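You operate a simulated robot arm through the tools that you are given. There is no shell and no other tool.

Carry out the task below with a simulated robot arm. There is one attempt and no reset: what you move stays moved.

Task
Put the straw bundle from the top of the long bench on the shelf of the long bench. Put the braid cheese from the shelf of the long bench on the top of the long bench. Take the clear bag from the shelf of the long bench and leave it on the shelf of the corner bench. Put the brush on the top of the corner bench away on the lower shelf of the end bench. Close the frozen drawer. Take the log cheese from the shelf of the short bench and leave it on the middle shelf of the wide rack. Fetch the square cup from the bottom shelf of the narrow rack and set it on the board on the upper shelf of the narrow rack. Take the round cup from the bottom shelf of the narrow rack and put it on the lower shelf of the narrow rack. Open the wood drawer. Do these in any order. Set down upright: clear bag.

The check looks at the end state, three seconds after you hand in, the way a careful person would. Anything else that was tipped, shoved, dropped, spilled or broken makes it a failure.

Robot
A 6-joint arm with a two-finger gripper on a trunk, on a base that drives. Base frame: it is fixed to the floor where the robot stands at the start and does not move with it; the origin is under the middle of the robot, x ahead of it, y to its left, z up. Readings come in cm, rad, newtons and seconds.
Its first joint turns from -2.007 to 2.007 rad. Places, roughly: board (24x18x2 cm) [-200, -340, 110]; braid cheese (12x5x4 cm) [40, -90, 40]; brush (13x6x7 cm) [30, -230, 90]; clear bag (8x6x11 cm) [30, -160, 50]; frozen drawer [-270, -320, 10]; log cheese (11x5x5 cm) [-280, -330, 40]; lower shelf of the end bench [-230, 430, 10]; lower shelf of the narrow rack [-200, -350, 70]; middle shelf of the wide rack [-420, -290, 90]; round cup (9x8x7 cm) [-190, -330, 30]; shelf of the corner bench [50, -300, 30]; shelf of the long bench [60, -100, 40]; square cup (8x8x6 cm) [-210, -330, 30]; straw bundle (12x4x4 cm) [80, 0, 90]; top of the long bench [60, -100, 90]; wood drawer [-220, 360, 30]. Payload 2.1 kg.
Tool frame: the origin (TCP) lies between the finger pads and is the grasp point; the fingertips stand 2 cm ahead of it; z points along the fingers, y is the line along which they close. Largest opening 10 cm; the body of the gripper starts 6.3 cm behind the TCP.
Orientation is told as [roll, pitch, yaw] about the base's x, y, z axes, in that order, counted from this pose: with the fingers straight down and closing along the base's y, the tool's x points along the base's -x, its y along +y and its z along -z.

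Tools
- The arm moves only by the tool jog_arm. Its argument "rows" is a list that holds one entry, the list of rows, each a list of 6 numbers: the shift along the tool's x, y, z in cm, then the turn, a rotation vector about the tool's x, y, z in rad. In form: [[[tx, ty, tz, wx, wy, wz], ...]]. A call has 1 to 20 rows; each row shifts and turns the commanded pose from where the row before left it, along the tool's axes as they then stand. "grip" is the finger opening in cm, from 0 to 10, set as the call begins (left out, the last holds). Each row takes 0.2 s and may step no farther than 5 cm and 0.15 rad from the row before; otherwise, or with a gripper value out of range, the whole call is refused. A pose out of reach is approached as far as the arm can. The call stops where the force on the tool passes 40 N (or 10 N more than at its start, if that is more) or the arm is blocked; 0.2 s more then pass. The fingers move at their own pace (about 15.3 cm/s each) and stop on an object; they squeeze with about 32 N. The grip force told is the motor's: it shows also when the fingers shut on nothing. Time passes only in rows, and 0.2 s behind the last, so rows that do not move let the fingers close. The reply holds the time, the measured pose of the TCP, the force on the tool along the base axes, the opening and the grip force, in the units named above and with some noise, with the torque about the TCP (base axes, N m) and any sound that the robot's microphone picked up.
- Cameras (640 x 400 px; columns grow to the right, rows downward): "scene" is now at [0.93, 10.89, 153.16]; the picture's right is [-0.41, -0.91, 0.00], its down [-0.71, 0.32, -0.62] and it looks along [0.57, -0.25, -0.78] (base axes); focal length 268 px, centre (320, 200). "wrist" rides on the gripper at [7, -1.9, -9.9] in the tool frame; the picture's right is [0.26, 0.97, 0.00], its down [-0.75, 0.20, -0.63] and it looks along [-0.61, 0.16, 0.78] (tool axes); focal length 230 px, centre (320, 200).
- grab_frame(camera): a new picture of that camera. It takes no simulated time.
- slide_trunk(by): slides the trunk up (or, below 0, down) by that many cm; the arm and the scene camera ride with it, the base frame stays. It gives what a move gives, with no picture.
- base_move(legs): drives the robot by 1 to 6 legs, each [ahead, turn to the left] in cm and rad, along the robot's own axes; the way and the turn of a leg run together, so that a leg with both is an arc; at most 150 cm and 3.142 rad a leg. The arm and the cameras ride along, it lands a little off, and it stops where it bumps. It gives what a move gives.
- pan_tilt(pan, tilt): turns the head with the scene camera to pan (to the left, within 2.705 rad either way) and tilt (down, from -0.506 to 1.204), counted from straight ahead of the robot. It gives what a move gives.
- probe_pixels(camera, pixels): for up to 12 pixels [column, row] of the newest picture of that camera ("zoom" is the newest enlarged one), the place [x, y, z] in the base frame of the surface seen there, good to about 0.2 cm. It takes no simulated time.
- close_up(camera, box): a new picture of the part [left, top, right, bottom] of that camera's present view, enlarged. It takes no simulated time.
- close_job(): hands the job in; it is judged then, once.

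Open the gripper and draw the arm clear of the work before you hand the job in, unless the task says otherwise.

The tools are called after "Call:" as a command line: name --argument value ..., lists and objects as JSON in quotes. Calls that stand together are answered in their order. jog_arm: Moves the arm, as the interface text tells. Its arguments: {"type":"object","properties":{"rows":{"type":"array","items":{"type":"array","items":{"type":"array","items":{"type":"number"}}}},"grip":{"type":"number"}},"required":["rows"]} The other tools are called the same way: slide_trunk (by) slides the trunk up or down; base_move (legs) drives the base; pan_tilt (pan, tilt) turns the head that bears the scene camera; grab_frame (camera) takes a picture; probe_pixels (camera, pixels) gives the place of the surface under pixels of a picture; close_up (camera, box) takes an enlarged picture of a part of a camera's view; close_job () hands the job in.

At the start:

```text
time: 0.0
ee_pos: [30.46, -6.63, 120.19]
tcp_rot: [0.0, 0.002, -0.006]
wrist_force: [0.6, -0.2, 0.0]
ft_torque: [0.04, 0.01, 0.0]
opening: 9.98
finger_force: 0.1
trunk travel left (down, up): [-74.4, 24.6]
robot x, y, heading: [0.01, -0.29, 0.002]
head pan, tilt: [-0.417, 0.899]
```

scene: 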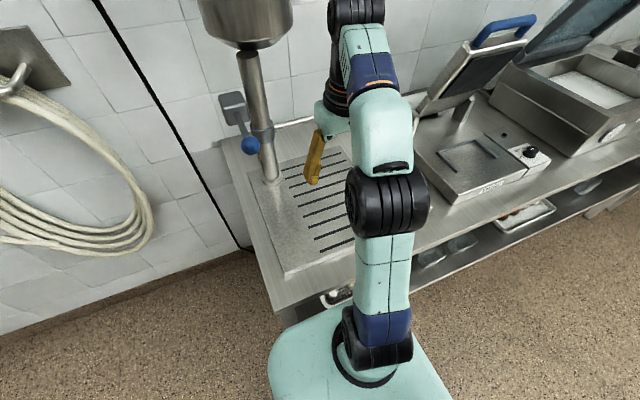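
wrist: 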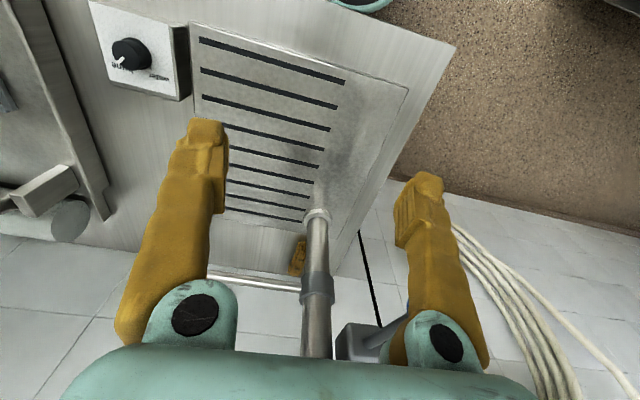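

I start by looking around with the scene camera as it stands, to find the straw bundle on the long bench.

Call:
close_up --camera "scene" --box '[200, 60, 440, 310]'

Call:
close_up --camera "wrist" --box '[180, 180, 480, 370]'

```text
1.60 times, centred on (320, 185) of scene
```

zoom: 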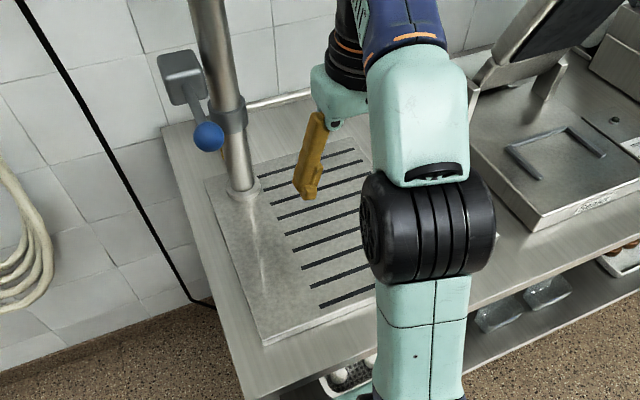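

```text
2.11 times, centred on (330, 275) of wrist
```

zoom: 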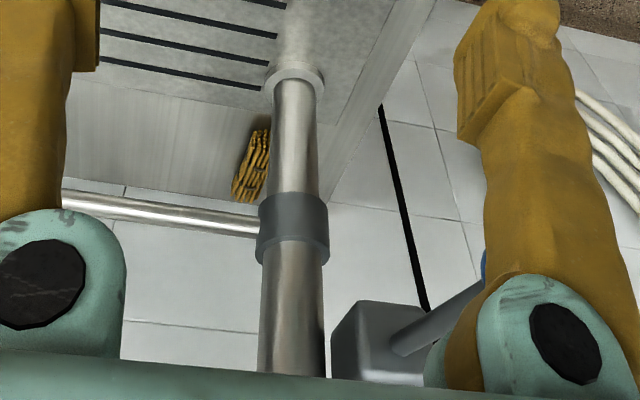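

The wrist zoom shows the straw bundle (yellow, about (252,165) in the zoom) just behind the steel pole. I probe it, the pole and the bench.

Call:
probe_pixels --camera "zoom" --pixels '[[245, 180], [262, 140], [252, 160], [290, 80], [290, 140], [150, 130], [290, 220], [290, 340], [150, 215], [350, 180], [370, 330]]'

Call:
grab_frame --camera "scene"

Call:
probe_pixels --camera "scene" --pixels '[[285, 320], [272, 180], [300, 230], [255, 150], [350, 240], [225, 100], [248, 145], [245, 20], [480, 210], [460, 290], [420, 350], [530, 215]]'

```text
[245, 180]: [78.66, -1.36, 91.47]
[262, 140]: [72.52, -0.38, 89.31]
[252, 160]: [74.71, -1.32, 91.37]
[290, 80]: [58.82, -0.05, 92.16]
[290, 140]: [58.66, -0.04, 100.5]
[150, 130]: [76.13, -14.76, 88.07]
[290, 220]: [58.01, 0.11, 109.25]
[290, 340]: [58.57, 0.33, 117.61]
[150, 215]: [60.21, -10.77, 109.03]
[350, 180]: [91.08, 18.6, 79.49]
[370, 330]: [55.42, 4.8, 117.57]
```

```text
taken
```

scene: 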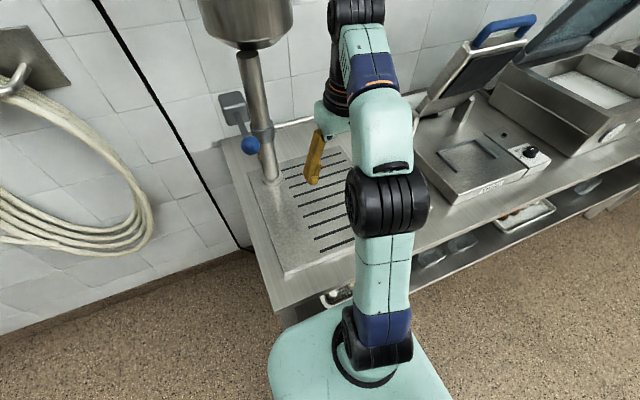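

```text
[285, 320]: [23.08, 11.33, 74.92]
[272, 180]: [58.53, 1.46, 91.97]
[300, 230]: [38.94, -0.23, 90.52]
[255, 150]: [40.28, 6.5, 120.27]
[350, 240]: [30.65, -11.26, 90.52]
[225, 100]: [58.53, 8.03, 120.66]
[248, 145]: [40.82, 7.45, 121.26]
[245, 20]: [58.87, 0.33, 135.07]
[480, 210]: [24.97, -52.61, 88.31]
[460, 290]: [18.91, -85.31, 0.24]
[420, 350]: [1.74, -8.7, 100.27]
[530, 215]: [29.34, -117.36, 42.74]
```

The bundle lies at about (76, -1), behind the pole at (60, 0), close to the bench's left end. I look around by panning the head to map the room.

Call:
pan_tilt --pan 0.6 --tilt 0.5

Call:
grab_frame --camera "scene"

Call:
pan_tilt --pan 1.8 --tilt 0.5

Call:
grab_frame --camera "scene"

Call:
pan_tilt --pan 2.7 --tilt 0.5

Call:
grab_frame --camera "scene"

Call:
pan_tilt --pan -0.8 --tilt 0.5

Call:
grab_frame --camera "scene"

Call:
pan_tilt --pan -1.8 --tilt 0.5

Call:
grab_frame --camera "scene"

Call:
pan_tilt --pan -2.7 --tilt 0.4

Call:
grab_frame --camera "scene"

```text
time: 1.3
ee_pos: [30.58, -6.6, 120.38]
tcp_rot: [0.0, -0.002, -0.004]
wrist_force: [-1.3, 0.3, -0.5]
ft_torque: [0.01, 0.02, -0.01]
opening: 10.02
finger_force: 0.0
trunk travel left (down, up): [-74.4, 24.6]
robot x, y, heading: [-0.08, -0.22, -0.007]
head pan, tilt: [0.6, 0.499]
```

```text
taken
```

scene: 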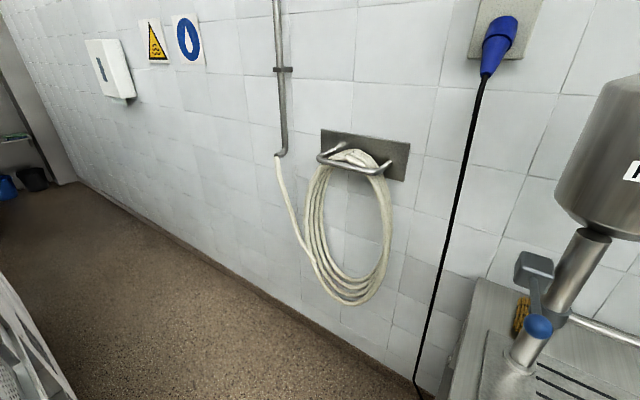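

```text
time: 2.7
ee_pos: [30.6, -6.47, 120.37]
tcp_rot: [-0.001, -0.001, -0.005]
wrist_force: [1.1, -0.3, -0.8]
ft_torque: [0.0, -0.03, 0.02]
opening: 10.0
finger_force: 0.0
trunk travel left (down, up): [-74.4, 24.6]
robot x, y, heading: [-0.01, 0.06, 0.0]
head pan, tilt: [1.799, 0.499]
```

```text
taken
```

scene: 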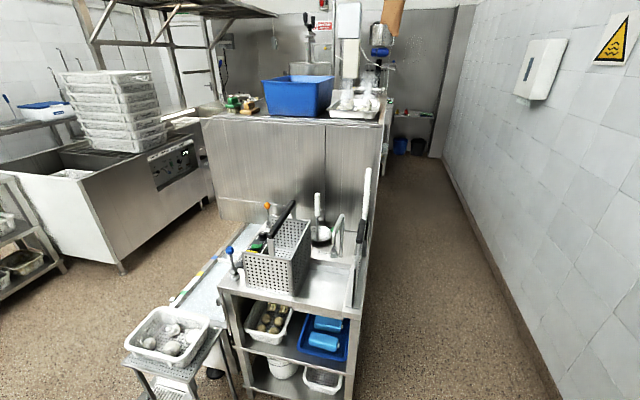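

```text
time: 3.9
ee_pos: [30.58, -6.55, 120.46]
tcp_rot: [0.0, 0.001, -0.005]
wrist_force: [-0.6, 0.7, 0.9]
ft_torque: [0.0, 0.01, -0.03]
opening: 10.0
finger_force: 0.0
trunk travel left (down, up): [-74.4, 24.6]
robot x, y, heading: [0.24, -0.24, -0.004]
head pan, tilt: [2.7, 0.499]
```

```text
taken
```

scene: 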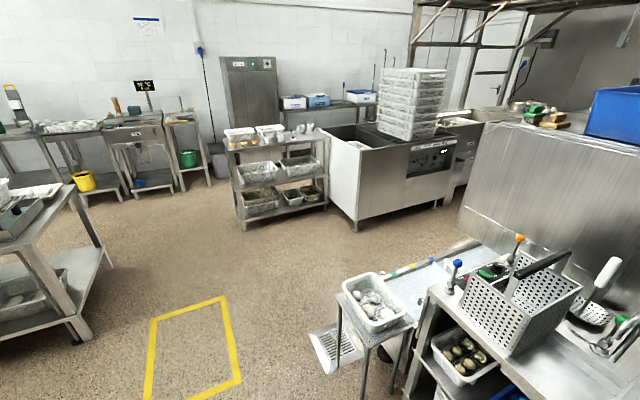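

```text
time: 6.8
ee_pos: [30.67, -6.5, 120.37]
tcp_rot: [0.0, 0.0, -0.006]
wrist_force: [-1.0, -1.0, 0.2]
ft_torque: [-0.01, -0.01, -0.04]
opening: 10.0
finger_force: 0.1
trunk travel left (down, up): [-74.4, 24.6]
robot x, y, heading: [-0.05, -0.07, -0.001]
head pan, tilt: [-0.799, 0.499]
```

```text
taken
```

scene: 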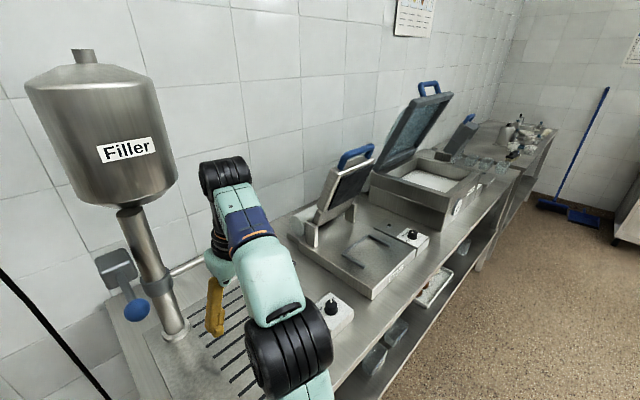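

```text
time: 8.1
ee_pos: [30.55, -6.57, 120.37]
tcp_rot: [-0.001, 0.002, -0.005]
wrist_force: [-0.2, -0.2, 1.1]
ft_torque: [0.01, -0.02, 0.0]
opening: 10.02
finger_force: 0.1
trunk travel left (down, up): [-74.4, 24.6]
robot x, y, heading: [0.11, 0.35, -0.003]
head pan, tilt: [-1.799, 0.499]
```

```text
taken
```

scene: 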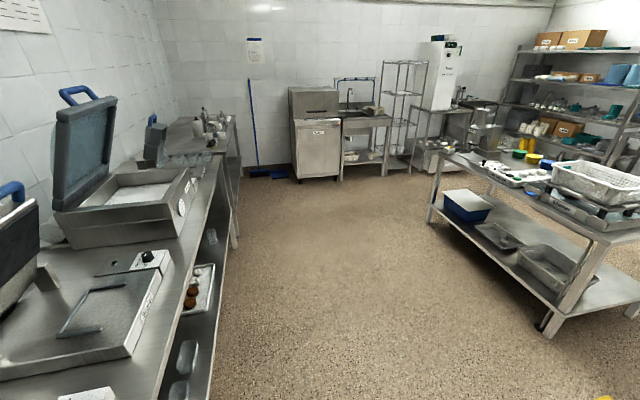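

```text
time: 9.3
ee_pos: [30.6, -6.48, 120.43]
tcp_rot: [0.0, 0.002, -0.007]
wrist_force: [0.2, 0.1, -0.2]
ft_torque: [0.03, -0.01, 0.03]
opening: 9.99
finger_force: 0.0
trunk travel left (down, up): [-74.4, 24.6]
robot x, y, heading: [-0.27, 0.16, -0.001]
head pan, tilt: [-2.7, 0.4]
```

```text
taken
```

scene: 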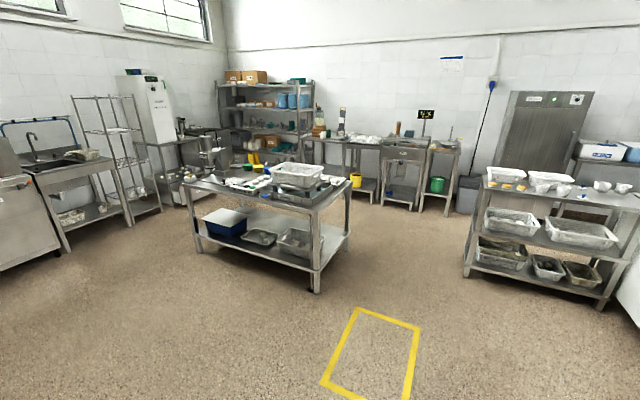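

Let me look at my own base and the bench's left end from above, to learn the robot's footprint and the clearance.

Call:
pan_tilt --pan 0.3 --tilt 1.0

Call:
grab_frame --camera "scene"

Call:
probe_pixels --camera "scene" --pixels '[[300, 380], [360, 350], [440, 350], [400, 330], [330, 330], [250, 350], [250, 250], [200, 200], [340, 200], [400, 200], [420, 120], [300, 100]]'

```text
time: 11.9
ee_pos: [30.67, -6.49, 120.22]
tcp_rot: [0.001, -0.001, -0.003]
wrist_force: [-0.2, 0.2, 0.6]
ft_torque: [-0.04, -0.01, -0.01]
opening: 10.02
finger_force: 0.0
trunk travel left (down, up): [-74.4, 24.6]
robot x, y, heading: [0.04, 0.22, 0.003]
head pan, tilt: [0.3, 1.0]
```

```text
taken
```

scene: 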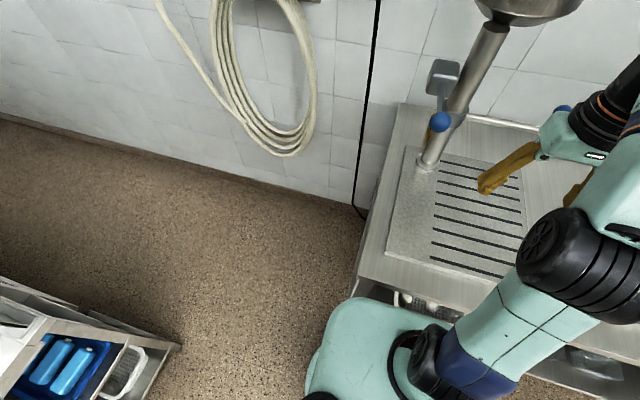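

```text
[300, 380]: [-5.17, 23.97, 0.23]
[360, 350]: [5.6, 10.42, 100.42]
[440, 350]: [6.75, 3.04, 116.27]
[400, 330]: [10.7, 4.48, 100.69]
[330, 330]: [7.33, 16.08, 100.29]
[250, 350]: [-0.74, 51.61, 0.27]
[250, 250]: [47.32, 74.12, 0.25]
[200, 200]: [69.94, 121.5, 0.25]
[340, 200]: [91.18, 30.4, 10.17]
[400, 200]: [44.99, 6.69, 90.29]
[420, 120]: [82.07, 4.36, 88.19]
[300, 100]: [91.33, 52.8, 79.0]
```

I probe the bench edges: left edge near (370,240) and front edge near (440,300), the lever and the floor gap.

Call:
probe_pixels --camera "scene" --pixels '[[364, 250], [375, 225], [398, 125], [365, 275], [440, 300], [520, 332], [440, 70], [440, 122], [450, 130], [490, 130], [318, 395], [340, 302]]'

Call:
close_up --camera "scene" --box '[320, 0, 640, 400]'

```text
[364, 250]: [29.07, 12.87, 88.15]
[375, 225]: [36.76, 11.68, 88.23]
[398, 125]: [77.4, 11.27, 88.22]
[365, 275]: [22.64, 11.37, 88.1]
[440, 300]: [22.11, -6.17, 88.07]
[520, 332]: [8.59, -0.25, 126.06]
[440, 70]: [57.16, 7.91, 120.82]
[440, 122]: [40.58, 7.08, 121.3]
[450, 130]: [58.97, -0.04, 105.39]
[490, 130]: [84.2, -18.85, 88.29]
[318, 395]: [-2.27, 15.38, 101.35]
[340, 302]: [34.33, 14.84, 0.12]
```

```text
1.00 times, centred on (480, 200) of scene (not enlarged: the box is as wide or as high as the picture)
```

zoom: 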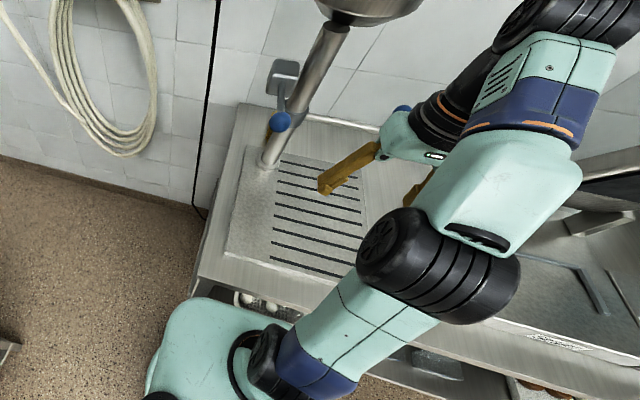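

I check the obstacles to the left/back before driving.

Call:
probe_pixels --camera "scene" --pixels '[[180, 347], [150, 380], [100, 310], [10, 280], [130, 385], [20, 100]]'

Call:
pan_tilt --pan 2.0 --tilt 0.7

Call:
grab_frame --camera "scene"

Call:
probe_pixels --camera "scene" --pixels '[[150, 390], [420, 390], [300, 390], [200, 330], [60, 300], [400, 200], [430, 300], [250, 110], [330, 90], [440, 60], [20, 200], [560, 250]]'

```text
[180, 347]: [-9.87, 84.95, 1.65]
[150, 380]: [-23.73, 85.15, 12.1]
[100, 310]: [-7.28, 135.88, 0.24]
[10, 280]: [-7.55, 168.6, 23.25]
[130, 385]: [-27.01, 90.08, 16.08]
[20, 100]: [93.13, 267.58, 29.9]
```

```text
time: 13.6
ee_pos: [30.45, -6.56, 120.4]
tcp_rot: [-0.001, -0.001, -0.005]
wrist_force: [-0.5, -0.5, 0.4]
ft_torque: [0.03, -0.02, -0.03]
opening: 9.99
finger_force: 0.0
trunk travel left (down, up): [-74.4, 24.6]
robot x, y, heading: [-0.04, 0.2, -0.002]
head pan, tilt: [2.0, 0.7]
```

```text
taken
```

scene: 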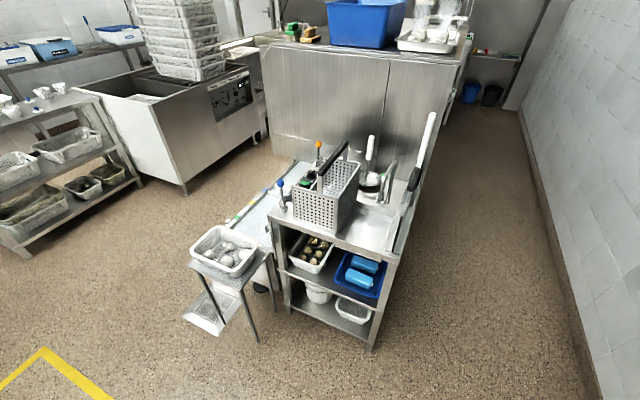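

```text
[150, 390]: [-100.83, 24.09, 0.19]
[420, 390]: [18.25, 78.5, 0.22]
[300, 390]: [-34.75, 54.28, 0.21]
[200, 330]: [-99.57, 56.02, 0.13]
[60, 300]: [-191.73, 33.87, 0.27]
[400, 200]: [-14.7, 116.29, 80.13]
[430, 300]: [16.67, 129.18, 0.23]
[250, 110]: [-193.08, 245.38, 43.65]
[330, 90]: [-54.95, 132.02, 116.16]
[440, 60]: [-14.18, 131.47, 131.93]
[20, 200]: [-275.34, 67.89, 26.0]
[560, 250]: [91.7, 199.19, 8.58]
```

Clear corridor on the left (x up to 91, island starts at y 85, x<-8). I back away from the bench, turn and drive round to the bench's left end, stopping at about (50, 60).

Call:
base_move --legs '[[-25, 0], [0, 1.05], [66, 0], [0, -1.05], [42, 0]]'

Call:
pan_tilt --pan -1.3 --tilt 0.7

Call:
grab_frame --camera "scene"

```text
time: 26.0
ee_pos: [75.83, 52.4, 120.46]
tcp_rot: [0.0, 0.025, -0.006]
wrist_force: [-2.1, 0.5, 1.4]
ft_torque: [-0.08, 0.04, -0.11]
opening: 10.0
finger_force: 0.1
trunk travel left (down, up): [-74.4, 24.6]
robot x, y, heading: [46.05, 58.76, 0.01]
head pan, tilt: [2.0, 0.7]
stopped in leg 5: the force on the tool passed its limit at 56 N (the readings are from after the stop); the commanded pose is now the measured one
```

```text
time: 28.8
ee_pos: [75.84, 52.34, 120.39]
tcp_rot: [0.002, 0.024, -0.005]
wrist_force: [-2.9, -0.2, -1.0]
ft_torque: [0.09, 0.06, -0.15]
opening: 9.98
finger_force: 0.0
trunk travel left (down, up): [-74.4, 24.6]
robot x, y, heading: [45.6, 58.25, 0.008]
head pan, tilt: [-1.3, 0.7]
```

```text
taken
```

scene: 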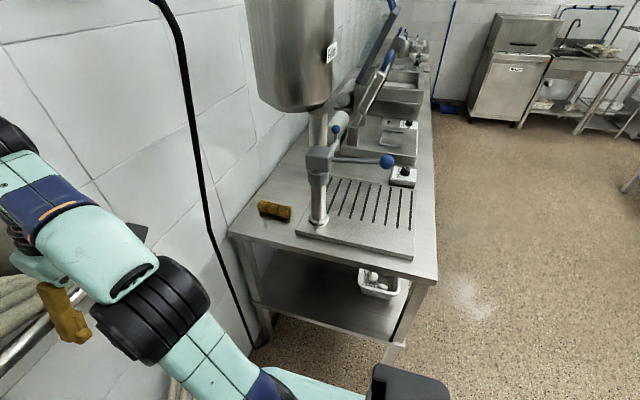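

The gripper bumped the hose hook on the wall; I back off at once. The bundle is well visible at (273,210); I probe it and the surroundings.

Call:
base_move --legs '[[-12, 0]]'

Call:
pan_tilt --pan -1.2 --tilt 0.7

Call:
close_up --camera "scene" --box '[140, 60, 440, 360]'

Call:
grab_frame --camera "scene"

```text
time: 30.1
ee_pos: [64.13, 52.25, 120.24]
tcp_rot: [0.002, 0.027, -0.005]
wrist_force: [0.1, -0.6, 0.2]
ft_torque: [0.01, 0.01, 0.02]
opening: 10.01
finger_force: 0.1
trunk travel left (down, up): [-74.4, 24.6]
robot x, y, heading: [33.78, 58.12, 0.007]
head pan, tilt: [-1.3, 0.7]
```

```text
time: 30.8
ee_pos: [64.05, 52.24, 120.27]
tcp_rot: [0.003, 0.026, -0.005]
wrist_force: [-0.6, 0.1, 0.6]
ft_torque: [-0.04, 0.01, 0.0]
opening: 10.0
finger_force: 0.1
trunk travel left (down, up): [-74.4, 24.6]
robot x, y, heading: [33.81, 58.12, 0.015]
head pan, tilt: [-1.201, 0.7]
```

```text
1.33 times, centred on (290, 210) of scene
```

zoom: 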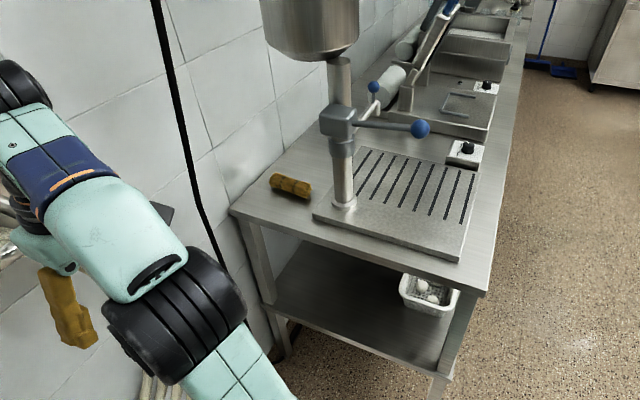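

```text
taken
```

scene: 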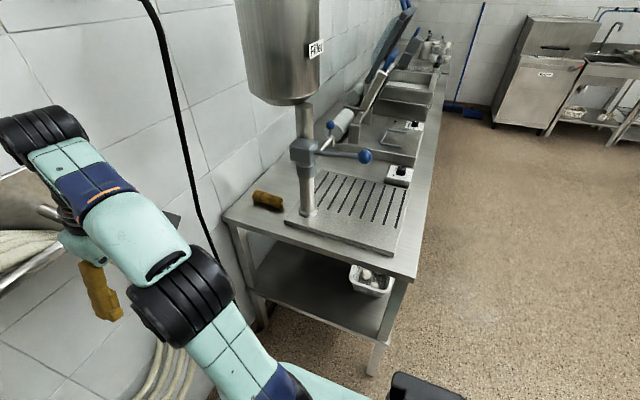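

The bundle, the open left end of the shelf and the hopper are visible. I probe bundle ends, hopper rim, shelf surface and tray.

Call:
probe_pixels --camera "scene" --pixels '[[256, 198], [280, 206], [268, 194], [268, 208], [290, 104], [245, 80], [315, 90], [320, 290], [290, 270], [352, 278], [380, 322], [270, 280]]'

Call:
probe_pixels --camera "zoom" --pixels '[[272, 180], [308, 186], [308, 196], [272, 188], [290, 182], [340, 330], [280, 310], [400, 360], [300, 260], [250, 340], [440, 380], [270, 290]]'

```text
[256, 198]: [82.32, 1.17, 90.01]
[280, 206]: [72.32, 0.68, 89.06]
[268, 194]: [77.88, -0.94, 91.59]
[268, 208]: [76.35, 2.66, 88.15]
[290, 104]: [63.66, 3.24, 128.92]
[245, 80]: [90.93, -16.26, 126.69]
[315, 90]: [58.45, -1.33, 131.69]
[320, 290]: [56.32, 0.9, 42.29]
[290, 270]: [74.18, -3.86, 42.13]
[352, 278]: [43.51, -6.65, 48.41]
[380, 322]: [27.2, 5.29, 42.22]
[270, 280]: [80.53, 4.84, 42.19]
```

```text
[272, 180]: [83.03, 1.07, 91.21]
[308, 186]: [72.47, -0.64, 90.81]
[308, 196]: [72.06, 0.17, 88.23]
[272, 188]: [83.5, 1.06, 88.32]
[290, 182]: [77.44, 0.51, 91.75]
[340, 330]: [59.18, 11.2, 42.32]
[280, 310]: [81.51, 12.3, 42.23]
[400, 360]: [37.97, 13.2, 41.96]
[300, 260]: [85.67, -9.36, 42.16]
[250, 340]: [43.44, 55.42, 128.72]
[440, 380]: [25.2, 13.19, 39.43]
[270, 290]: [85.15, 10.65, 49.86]
```

Bundle centre is about (77.5,-0.7), z 88–91.7, lying along x; shelf surface z 42.2 is free at the left end. I turn right to face the bench end from a distance, then test the arm's reach in free space.

Call:
base_move --legs '[[0, -1.58], [-40, 0]]'

Call:
jog_arm --rows '[[[-4, 0, 0, 0, 0, 0], [-4, 0, 0, 0, 0, 0], [-4, 0, 0, 0, 0, 0], [0, 0, 0, 0, 0, 0]]]'

```text
time: 37.1
ee_pos: [27.47, 68.2, 120.32]
tcp_rot: [0.001, 0.027, -1.594]
wrist_force: [0.0, 1.3, 0.1]
ft_torque: [-0.02, 0.02, 0.01]
opening: 10.0
finger_force: 0.0
trunk travel left (down, up): [-74.4, 24.6]
robot x, y, heading: [34.21, 97.75, -1.577]
head pan, tilt: [-1.201, 0.7]
```

```text
time: 38.1
ee_pos: [27.84, 60.59, 115.51]
tcp_rot: [0.002, 0.021, -1.595]
wrist_force: [-0.1, 0.1, -0.5]
ft_torque: [0.0, 0.02, 0.02]
opening: 10.0
finger_force: 0.0
out of reach, approached as far as the arm can: row 1, 2, 3
trunk travel left (down, up): [-74.4, 24.6]
robot x, y, heading: [34.13, 98.56, -1.578]
head pan, tilt: [-1.201, 0.7]
```

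At z 115 the arm reaches 38 cm ahead; lower heights should reach further. I test by moving down and outward.

Call:
jog_arm --rows '[[[0, 0, 4, 0, 0, 0], [0, 0, 4, 0, 0, 0], [0, 0, 4, 0, 0, 0], [0, 0, 4, 0, 0, 0], [-4, 0, 0, 0, 0, 0], [-4, 0, 0, 0, 0, 0], [-4, 0, 0, 0, 0, 0], [0, 0, 0, 0, 0, 0]]]'

Call:
jog_arm --rows '[[[0, 0, 4, 0, 0, 0], [0, 0, 4, 0, 0, 0], [0, 0, 4, 0, 0, 0], [0, 0, 4, 0, 0, 0], [-4, 0, 0, 0, 0, 0], [-4, 0, 0, 0, 0, 0], [-4, 0, 0, 0, 0, 0], [0, 0, 0, 0, 0, 0]]]'

```text
time: 39.9
ee_pos: [28.11, 52.15, 98.68]
tcp_rot: [0.001, 0.025, -1.596]
wrist_force: [0.2, 0.8, 0.3]
ft_torque: [0.0, 0.0, -0.02]
opening: 10.0
finger_force: 0.0
out of reach, approached as far as the arm can: row 7
trunk travel left (down, up): [-74.4, 24.6]
robot x, y, heading: [34.5, 98.3, -1.582]
head pan, tilt: [-1.201, 0.7]
```

```text
time: 41.7
ee_pos: [28.92, 51.16, 83.64]
tcp_rot: [0.001, 0.025, -1.595]
wrist_force: [-0.1, 0.2, 0.3]
ft_torque: [0.0, 0.05, 0.02]
opening: 10.02
finger_force: 0.1
out of reach, approached as far as the arm can: row 5, 6, 7
trunk travel left (down, up): [-74.4, 24.6]
robot x, y, heading: [34.24, 98.6, -1.578]
head pan, tilt: [-1.201, 0.7]
```

The tool-down reach is about 47 cm at these heights. I draw the arm in to about 22 ahead, 15 left, z≈100, and turn the tool 90° so the fingers will close across the bundle.

Call:
jog_arm --rows '[[[2, 0, -4, 0, 0, 0], [2, 0, -4, 0, 0, 0], [2, 0, -4, 0, 0, 0], [2, 0, -4, 0, 0, 0], [3, 3, 0, 0, 0, 0], [3, 3, 0, 0, 0, 0], [3, 3, 0, 0, 0, 0], [3, 3, 0, 0, 0, 0], [3, 3, 0, 0, 0, 0], [2, 3, 0, 0, 0, 0], [0, 2, 0, 0, 0, 0]]]'

Call:
jog_arm --rows '[[[0, 0, 0, 0, 0, 0.142], [0, 0, 0, 0, 0, 0.142], [0, 0, 0, 0, 0, 0.142], [0, 0, 0, 0, 0, 0.142], [0, 0, 0, 0, 0, 0.142], [0, 0, 0, 0, 0, 0.142], [0, 0, 0, 0, 0, 0.142], [0, 0, 0, 0, 0, 0.142], [0, 0, 0, 0, 0, 0.142], [0, 0, 0, 0, 0, 0.142], [0, 0, 0, 0, 0, 0.142]]]'

Call:
grab_frame --camera "wrist"

Call:
grab_frame --camera "scene"

```text
time: 44.1
ee_pos: [46.53, 66.1, 100.01]
tcp_rot: [0.0, 0.025, -1.597]
wrist_force: [-0.3, -0.6, 0.6]
ft_torque: [0.0, -0.01, -0.02]
opening: 10.03
finger_force: 0.0
out of reach, approached as far as the arm can: row 1, 2, 3, 4, 5, 6
trunk travel left (down, up): [-74.4, 24.6]
robot x, y, heading: [34.59, 98.14, -1.573]
head pan, tilt: [-1.201, 0.7]
```

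```text
time: 46.5
ee_pos: [46.26, 66.02, 100.18]
tcp_rot: [-0.023, 0.001, 3.122]
wrist_force: [0.5, 0.1, 0.7]
ft_torque: [-0.01, -0.03, -0.05]
opening: 9.99
finger_force: 0.1
trunk travel left (down, up): [-74.4, 24.6]
robot x, y, heading: [34.63, 98.33, -1.577]
head pan, tilt: [-1.201, 0.7]
```

```text
taken
```

wrist: 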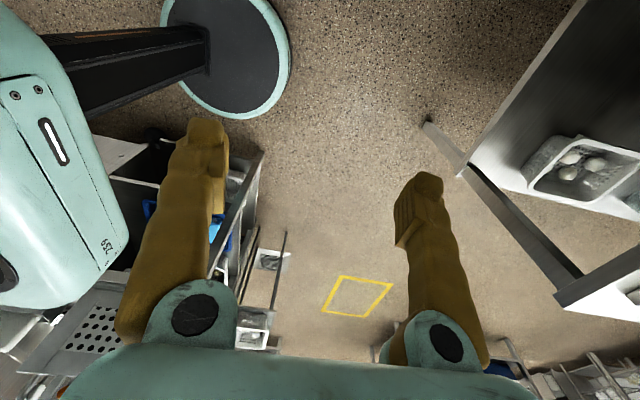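

```text
taken
```

scene: 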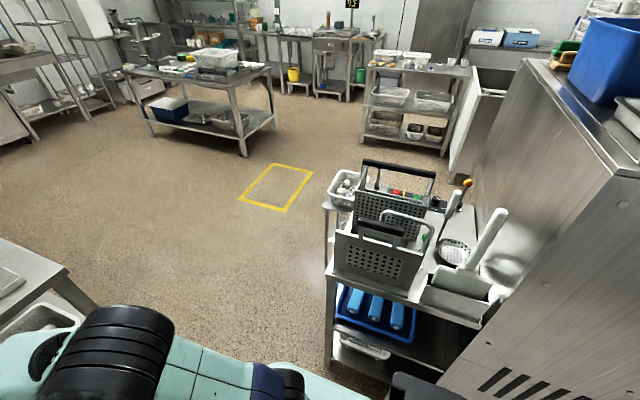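

The base is a round disc; I probe its rim for clearance.

Call:
probe_pixels --camera "wrist" --pixels '[[288, 50], [180, 85], [225, 112], [275, 15], [290, 30], [205, 50]]'

```text
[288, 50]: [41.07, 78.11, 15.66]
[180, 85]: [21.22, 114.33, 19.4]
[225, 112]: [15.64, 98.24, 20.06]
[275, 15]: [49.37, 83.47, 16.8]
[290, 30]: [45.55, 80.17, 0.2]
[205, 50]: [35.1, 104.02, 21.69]
```

Base disc radius is about 21. I tuck the arm in closer and drive to about (58, 40) at the bench's left end, then face it.

Call:
jog_arm --rows '[[[-3, -3, 0, -0.023, 0, 0], [-3, -3, 0, 0, 0, 0], [-3, -3, 0, 0, 0, 0], [-3, -3, 0, 0, 0, 0]]]'

Call:
base_move --legs '[[0, 0.42], [59, 0], [0, -0.42]]'

Call:
pan_tilt --pan 0.1 --tilt 0.8

Call:
grab_frame --camera "scene"

```text
time: 47.5
ee_pos: [34.42, 78.07, 100.37]
tcp_rot: [0.013, 0.006, 3.122]
wrist_force: [18.0, -31.1, 6.2]
ft_torque: [-0.09, -0.2, -0.95]
opening: 8.01
finger_force: 0.1
trunk travel left (down, up): [-74.4, 24.6]
robot x, y, heading: [34.06, 98.48, -1.576]
head pan, tilt: [-1.201, 0.7]
```

```text
time: 53.4
ee_pos: [58.3, 23.94, 100.26]
tcp_rot: [0.008, 0.002, 3.124]
wrist_force: [-3.9, -32.2, -0.2]
ft_torque: [-0.34, 0.03, 0.27]
opening: 7.86
finger_force: 0.0
trunk travel left (down, up): [-74.4, 24.6]
robot x, y, heading: [58.36, 44.1, -1.578]
head pan, tilt: [-1.201, 0.7]
```

```text
time: 54.8
ee_pos: [58.31, 23.69, 100.36]
tcp_rot: [0.013, 0.001, 3.125]
wrist_force: [-0.9, -29.5, 6.8]
ft_torque: [0.04, 0.0, 0.16]
opening: 8.21
finger_force: 0.1
trunk travel left (down, up): [-74.4, 24.6]
robot x, y, heading: [57.91, 44.15, -1.573]
head pan, tilt: [0.099, 0.799]
```

```text
taken
```

scene: 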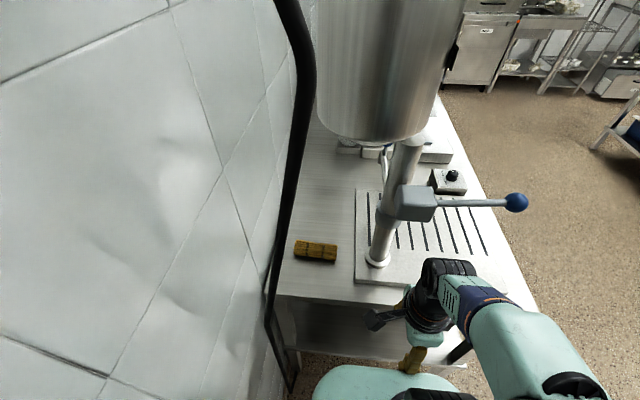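

The finger was just rubbing my own trunk plate (opening 8, 30 N); I move it off forward and then toward the wall side, x≈77. The bundle is at (315,250).

Call:
jog_arm --rows '[[[0, 2, -2, 0, 0, 0], [0, 2, -1, 0, 0, 0], [3, 1, 0, 0, 0, 0], [4, 0, 0, 0, 0, 0], [4, 0, 0, 0, 0, 0], [4, 0, 0, 0, 0, 0], [4, 0, 0, 0, 0, 0]]]' --grip 8

Call:
grab_frame --camera "scene"

Call:
grab_frame --camera "wrist"

Call:
probe_pixels --camera "scene" --pixels '[[298, 244], [335, 250], [334, 260], [298, 254], [316, 250], [374, 145], [330, 130], [415, 130], [440, 190], [516, 203]]'

```text
time: 56.4
ee_pos: [77.43, 18.58, 103.42]
tcp_rot: [0.008, 0.0, 3.123]
wrist_force: [0.1, 0.3, -0.6]
ft_torque: [-0.01, 0.01, -0.01]
opening: 7.97
finger_force: 0.0
trunk travel left (down, up): [-74.4, 24.6]
robot x, y, heading: [57.87, 44.03, -1.58]
head pan, tilt: [0.099, 0.799]
```

```text
taken
```

scene: 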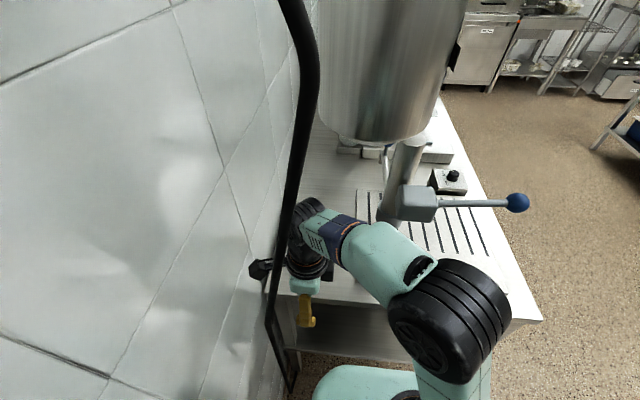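

```text
taken
```

wrist: 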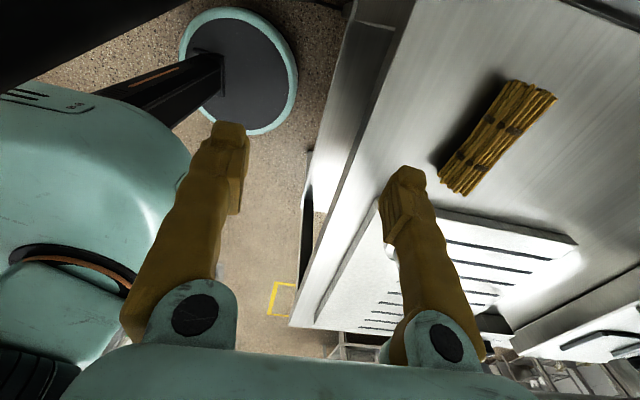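

```text
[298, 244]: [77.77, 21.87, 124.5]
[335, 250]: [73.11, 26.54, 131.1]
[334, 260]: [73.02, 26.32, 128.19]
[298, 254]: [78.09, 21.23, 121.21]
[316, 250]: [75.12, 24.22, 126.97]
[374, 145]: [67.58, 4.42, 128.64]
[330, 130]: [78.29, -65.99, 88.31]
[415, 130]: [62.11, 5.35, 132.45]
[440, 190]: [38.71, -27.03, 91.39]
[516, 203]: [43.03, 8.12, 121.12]
```

The bundle is clear in the wrist picture from (455,180) to (540,95). I probe it for centre and direction.

Call:
probe_pixels --camera "wrist" --pixels '[[441, 172], [473, 192], [510, 82], [556, 97], [495, 135], [478, 130], [515, 140], [460, 175], [532, 95]]'

```text
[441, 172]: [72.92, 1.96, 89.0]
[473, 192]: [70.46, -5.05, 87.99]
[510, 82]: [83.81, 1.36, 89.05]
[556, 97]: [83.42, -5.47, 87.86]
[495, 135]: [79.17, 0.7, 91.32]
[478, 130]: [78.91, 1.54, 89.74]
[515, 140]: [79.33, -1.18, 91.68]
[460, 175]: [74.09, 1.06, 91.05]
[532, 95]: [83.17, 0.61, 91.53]
```

Bundle centre ≈ (78.2,-0.2), top 91.6. I lower the tool to z≈95 (below the hopper's level), drive 8 cm closer, then move over the bundle.

Call:
jog_arm --rows '[[[0, 0, 4, 0, 0, 0], [0, 0, 4.2, 0, 0, 0]]]' --grip 8

Call:
base_move --legs '[[8, 0]]'

Call:
grab_frame --camera "scene"

```text
time: 57.0
ee_pos: [77.19, 18.29, 95.22]
tcp_rot: [0.007, 0.003, 3.124]
wrist_force: [0.5, 0.5, -0.1]
ft_torque: [0.02, 0.01, 0.01]
opening: 8.0
finger_force: 0.0
trunk travel left (down, up): [-74.4, 24.6]
robot x, y, heading: [57.83, 43.76, -1.574]
head pan, tilt: [0.099, 0.799]
```

```text
time: 58.1
ee_pos: [77.11, 11.2, 95.44]
tcp_rot: [0.017, 0.002, 3.125]
wrist_force: [0.7, 0.3, 0.6]
ft_torque: [-0.01, 0.02, 0.0]
opening: 8.0
finger_force: 0.1
trunk travel left (down, up): [-74.4, 24.6]
robot x, y, heading: [58.01, 36.38, -1.58]
head pan, tilt: [0.099, 0.799]
```

```text
taken
```

scene: 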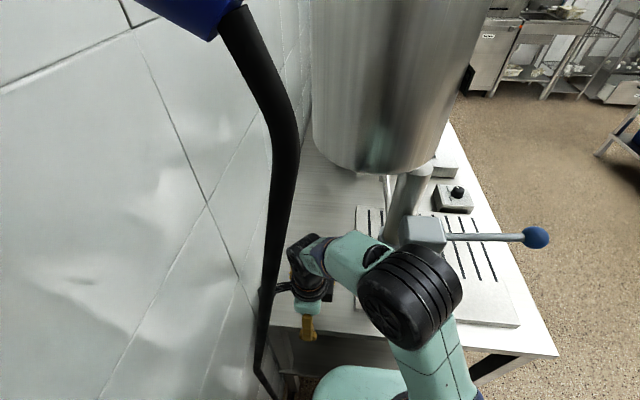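

The elbow comes near the lever box at (425,232); I probe both for clearance.

Call:
probe_pixels --camera "scene" --pixels '[[385, 265], [410, 260], [440, 270], [410, 330], [405, 235], [440, 232], [425, 215], [350, 250], [320, 245], [372, 170], [340, 160], [278, 288]]'

```text
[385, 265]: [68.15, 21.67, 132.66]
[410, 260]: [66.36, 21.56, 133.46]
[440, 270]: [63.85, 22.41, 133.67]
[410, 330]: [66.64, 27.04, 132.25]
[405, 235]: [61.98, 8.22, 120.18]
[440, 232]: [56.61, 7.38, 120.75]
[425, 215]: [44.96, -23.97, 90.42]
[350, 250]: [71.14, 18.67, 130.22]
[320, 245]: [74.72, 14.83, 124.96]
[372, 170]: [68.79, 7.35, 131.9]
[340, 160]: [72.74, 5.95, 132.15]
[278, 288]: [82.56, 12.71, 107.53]
```

Clearances are fine (elbow moves down as the arm extends). I move over the bundle at z≈95 and check with the wrist camera.

Call:
jog_arm --rows '[[[0.3, 4, 0, 0, 0, 0], [0.3, 4, 0, 0, 0, 0], [0.3, 3.4, 0, 0, 0, 0], [0, 0, 0, 0, 0, 0]]]' --grip 8

Call:
grab_frame --camera "wrist"

Call:
grab_frame --camera "scene"

```text
time: 59.1
ee_pos: [77.77, -0.81, 95.29]
tcp_rot: [0.008, 0.002, 3.128]
wrist_force: [0.4, 0.0, 0.3]
ft_torque: [-0.03, -0.03, 0.01]
opening: 8.01
finger_force: 0.0
trunk travel left (down, up): [-74.4, 24.6]
robot x, y, heading: [58.45, 36.21, -1.575]
head pan, tilt: [0.099, 0.799]
```

```text
taken
```

wrist: 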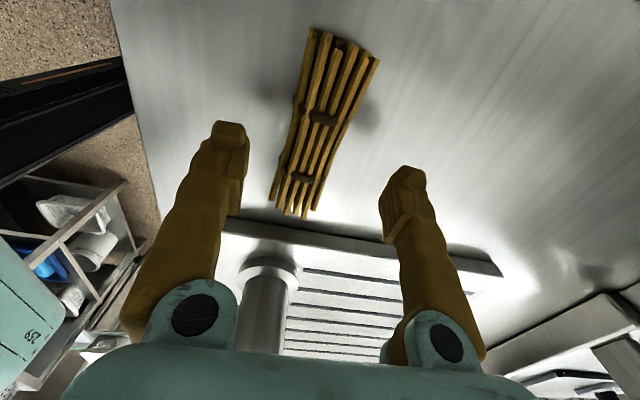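

```text
taken
```

scene: 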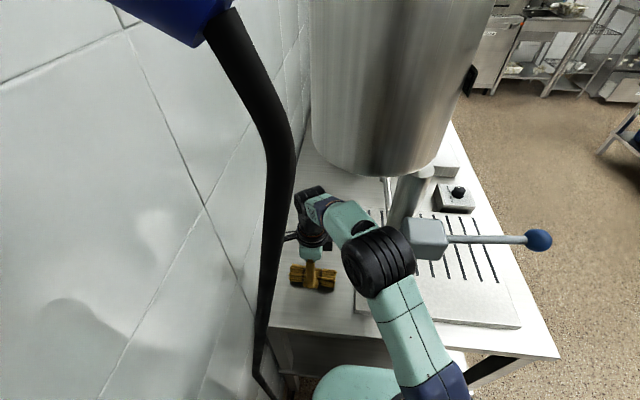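

The bundle is between the fingers in the wrist picture. I descend 4.6 cm and close.

Call:
jog_arm --rows '[[[0.3, -0.3, 2.3, 0, 0, 0], [0, 0, 2.2, 0, 0, 0]]]' --grip 8

Call:
jog_arm --rows '[[[0, 0, 0, 0, 0, 0], [0, 0, 0, 0, 0, 0], [0, 0, 0, 0, 0, 0]]]' --grip 2

Call:
grab_frame --camera "wrist"

```text
time: 59.7
ee_pos: [78.11, -0.59, 90.7]
tcp_rot: [0.007, 0.002, 3.125]
wrist_force: [0.0, -0.1, -0.2]
ft_torque: [0.02, 0.0, -0.02]
opening: 7.98
finger_force: 0.0
trunk travel left (down, up): [-74.4, 24.6]
robot x, y, heading: [58.31, 36.31, -1.58]
head pan, tilt: [0.099, 0.799]
```

```text
time: 60.5
ee_pos: [78.02, -0.67, 90.75]
tcp_rot: [0.008, 0.001, 3.125]
wrist_force: [0.0, 0.2, 0.1]
ft_torque: [0.03, -0.05, -0.01]
opening: 3.61
finger_force: 32.0
trunk travel left (down, up): [-74.4, 24.6]
robot x, y, heading: [58.02, 36.1, -1.575]
head pan, tilt: [0.099, 0.799]
```

```text
taken
```

wrist: 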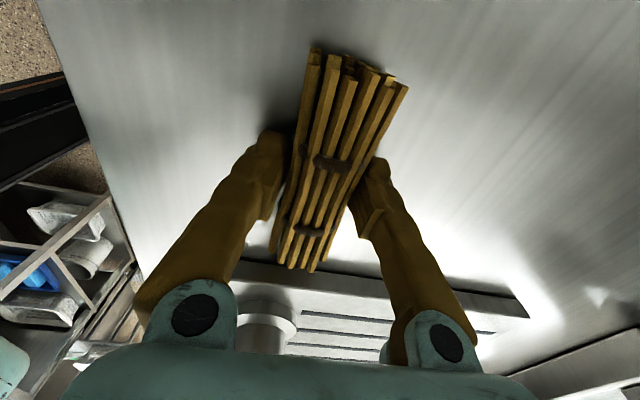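

The bundle is held (opening 3.61, 32 N). I lift it 4.5 cm and draw back past the bench's left end.

Call:
jog_arm --rows '[[[0, 0, -2.3, 0, 0, 0], [0, 0, -2.3, 0, 0, 0], [0, -4, 0, 0, 0, 0], [0, -4, 0, 0, 0, 0], [0, -4, 0, 0, 0, 0], [0, -4, 0, 0, 0, 0]]]' --grip 2

Call:
base_move --legs '[[-10, 0]]'

Call:
jog_arm --rows '[[[-3, 0, 0, 0, 0, 0], [-3, 0, 0, 0, 0, 0], [-3, 0, 0, 0, 0, 0], [-2, 0, 0, 0, 0, 0]]]'

Call:
pan_tilt --pan -0.3 --tilt 0.9

Call:
grab_frame --camera "scene"

```text
time: 61.9
ee_pos: [78.28, 15.49, 95.45]
tcp_rot: [0.009, -0.001, 3.127]
wrist_force: [0.2, 0.6, -0.2]
ft_torque: [-0.01, 0.01, -0.01]
opening: 3.6
finger_force: 32.1
trunk travel left (down, up): [-74.4, 24.6]
robot x, y, heading: [57.99, 36.01, -1.577]
head pan, tilt: [0.099, 0.799]
```

```text
time: 63.0
ee_pos: [78.28, 25.07, 95.2]
tcp_rot: [0.006, 0.002, 3.126]
wrist_force: [-0.1, -0.3, 0.1]
ft_torque: [0.02, -0.01, -0.01]
opening: 3.63
finger_force: 32.0
trunk travel left (down, up): [-74.4, 24.6]
robot x, y, heading: [58.02, 46.16, -1.578]
head pan, tilt: [0.099, 0.799]
```

```text
time: 64.0
ee_pos: [67.31, 25.44, 95.39]
tcp_rot: [0.008, -0.001, 3.128]
wrist_force: [-0.1, 0.0, -0.7]
ft_torque: [-0.02, 0.01, 0.0]
opening: 3.57
finger_force: 31.9
trunk travel left (down, up): [-74.4, 24.6]
robot x, y, heading: [58.06, 45.95, -1.574]
head pan, tilt: [0.099, 0.799]
```

```text
time: 64.9
ee_pos: [67.41, 25.51, 95.32]
tcp_rot: [0.007, 0.002, 3.126]
wrist_force: [-0.4, 0.3, 0.9]
ft_torque: [0.01, 0.02, 0.02]
opening: 3.6
finger_force: 32.1
trunk travel left (down, up): [-74.4, 24.6]
robot x, y, heading: [58.61, 45.75, -1.577]
head pan, tilt: [-0.3, 0.901]
```

```text
taken
```

scene: 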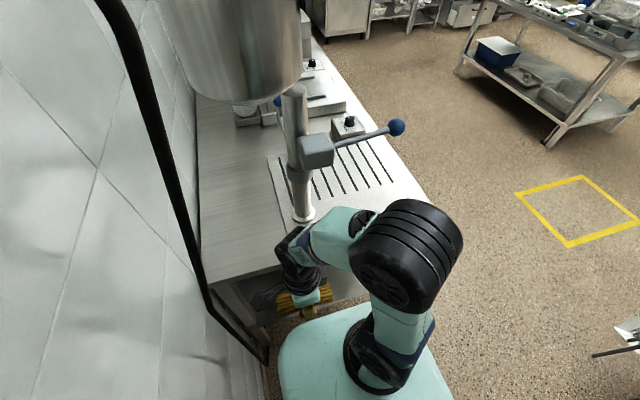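

I back off 10 cm more for clearance while lowering, then slide the trunk down 46 cm so the bundle is just above shelf height.

Call:
base_move --legs '[[-10, 0]]'

Call:
slide_trunk --by -46

Call:
pan_tilt --pan 0.0 --tilt 0.5

Call:
grab_frame --camera "scene"

Call:
grab_frame --camera "wrist"

```text
time: 66.1
ee_pos: [67.45, 35.37, 95.25]
tcp_rot: [0.008, 0.003, 3.126]
wrist_force: [0.1, 0.1, -0.5]
ft_torque: [0.03, 0.01, 0.0]
opening: 3.62
finger_force: 32.7
trunk travel left (down, up): [-74.4, 24.6]
robot x, y, heading: [58.21, 55.77, -1.579]
head pan, tilt: [-0.3, 0.901]
```

```text
refused: -46 is not a number from -40 to 40
```

```text
time: 66.9
ee_pos: [67.54, 35.37, 95.2]
tcp_rot: [0.008, 0.002, 3.125]
wrist_force: [0.0, 0.0, -0.7]
ft_torque: [0.02, 0.02, -0.03]
opening: 3.6
finger_force: 32.5
trunk travel left (down, up): [-74.4, 24.6]
robot x, y, heading: [57.97, 56.16, -1.579]
head pan, tilt: [0.0, 0.499]
```

```text
taken
```

scene: 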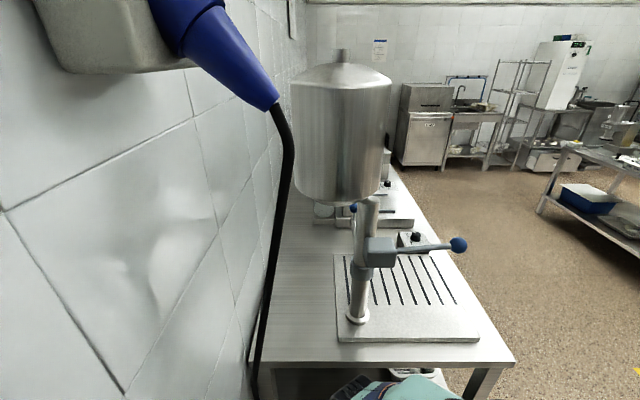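

```text
taken
```

wrist: 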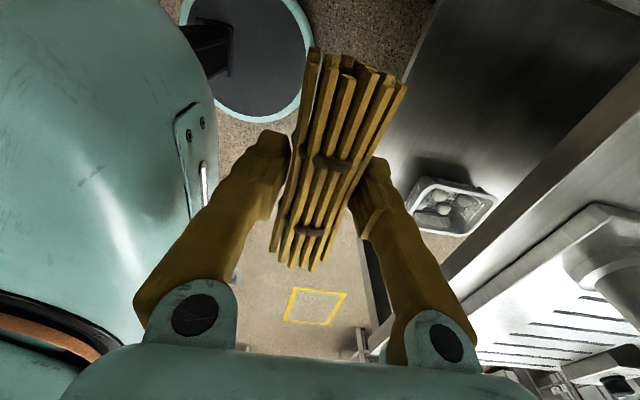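

The trunk slides at most 40 cm per call; I lower it in two steps.

Call:
slide_trunk --by -40

Call:
slide_trunk --by -7

Call:
pan_tilt --pan 0.0 --tilt 0.4

Call:
grab_frame --camera "scene"

Call:
grab_frame --camera "wrist"

```text
time: 70.8
ee_pos: [67.44, 33.59, 55.5]
tcp_rot: [-0.019, 0.013, -3.065]
wrist_force: [-3.3, -2.4, -1.0]
ft_torque: [0.25, -0.31, -0.02]
opening: 3.59
finger_force: 32.1
trunk travel left (down, up): [-34.4, 64.6]
robot x, y, heading: [63.23, 55.59, -1.554]
head pan, tilt: [0.0, 0.499]
```

```text
time: 71.1
ee_pos: [73.13, 34.97, 54.56]
tcp_rot: [0.021, -0.029, -3.109]
wrist_force: [0.2, 0.2, 0.3]
ft_torque: [0.01, -0.02, 0.06]
opening: 3.62
finger_force: 32.0
trunk travel left (down, up): [-34.1, 64.9]
robot x, y, heading: [62.96, 55.44, -1.575]
head pan, tilt: [0.0, 0.499]
stopped: the arm was blocked; the commanded pose is now the measured one
```

```text
time: 71.8
ee_pos: [73.04, 35.21, 54.79]
tcp_rot: [0.022, -0.027, -3.116]
wrist_force: [0.1, -0.8, 0.6]
ft_torque: [0.02, 0.02, 0.01]
opening: 3.62
finger_force: 32.0
trunk travel left (down, up): [-34.1, 64.9]
robot x, y, heading: [62.94, 55.65, -1.574]
head pan, tilt: [0.0, 0.4]
```

```text
taken
```

scene: 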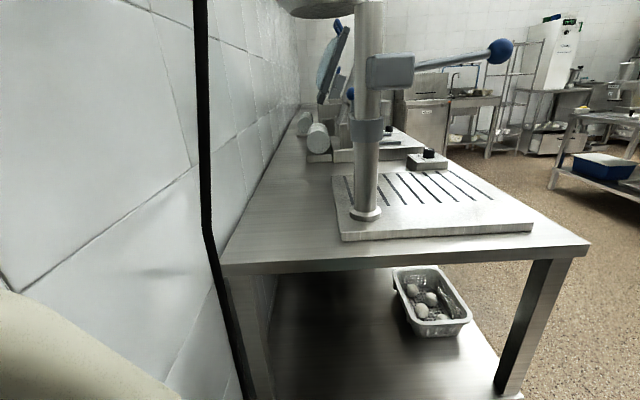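

```text
taken
```

wrist: 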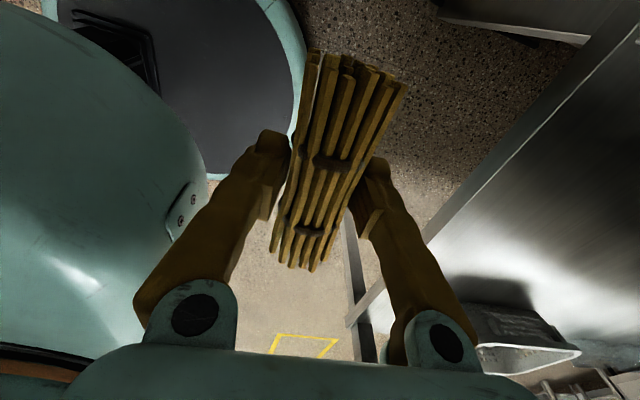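

The slide was blocked and the robot got nudged; something touches, probably the hose on the wall to my left. I look around to find the contact.

Call:
pan_tilt --pan 1.3 --tilt 0.7

Call:
grab_frame --camera "scene"

Call:
pan_tilt --pan -0.3 --tilt 1.2

Call:
grab_frame --camera "scene"

```text
time: 73.2
ee_pos: [70.39, 30.69, 56.08]
tcp_rot: [0.075, 0.005, -3.061]
wrist_force: [-66.0, -140.3, 4.0]
ft_torque: [9.14, -4.17, 3.86]
opening: 3.6
finger_force: 31.8
trunk travel left (down, up): [-34.1, 64.9]
robot x, y, heading: [62.53, 51.59, -1.771]
head pan, tilt: [1.3, 0.7]
```

```text
taken
```

scene: 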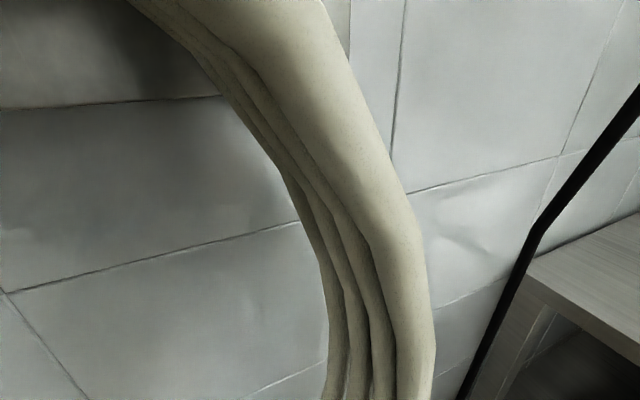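

```text
time: 74.9
ee_pos: [72.95, 35.29, 54.76]
tcp_rot: [0.024, -0.025, -3.113]
wrist_force: [-0.2, -0.3, -0.7]
ft_torque: [0.0, 0.03, 0.02]
opening: 3.6
finger_force: 31.7
trunk travel left (down, up): [-34.1, 64.9]
robot x, y, heading: [63.09, 55.57, -1.578]
head pan, tilt: [-0.3, 1.201]
```

```text
taken
```

scene: 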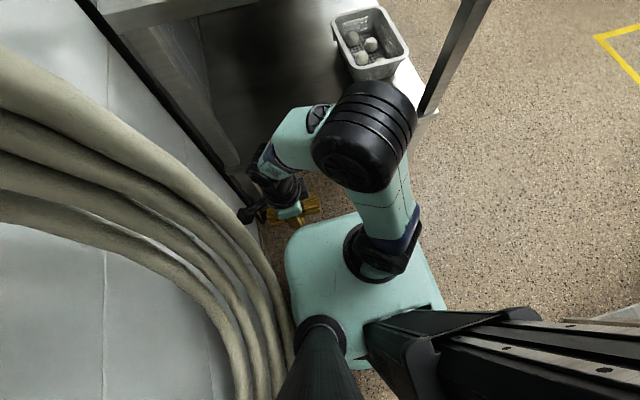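

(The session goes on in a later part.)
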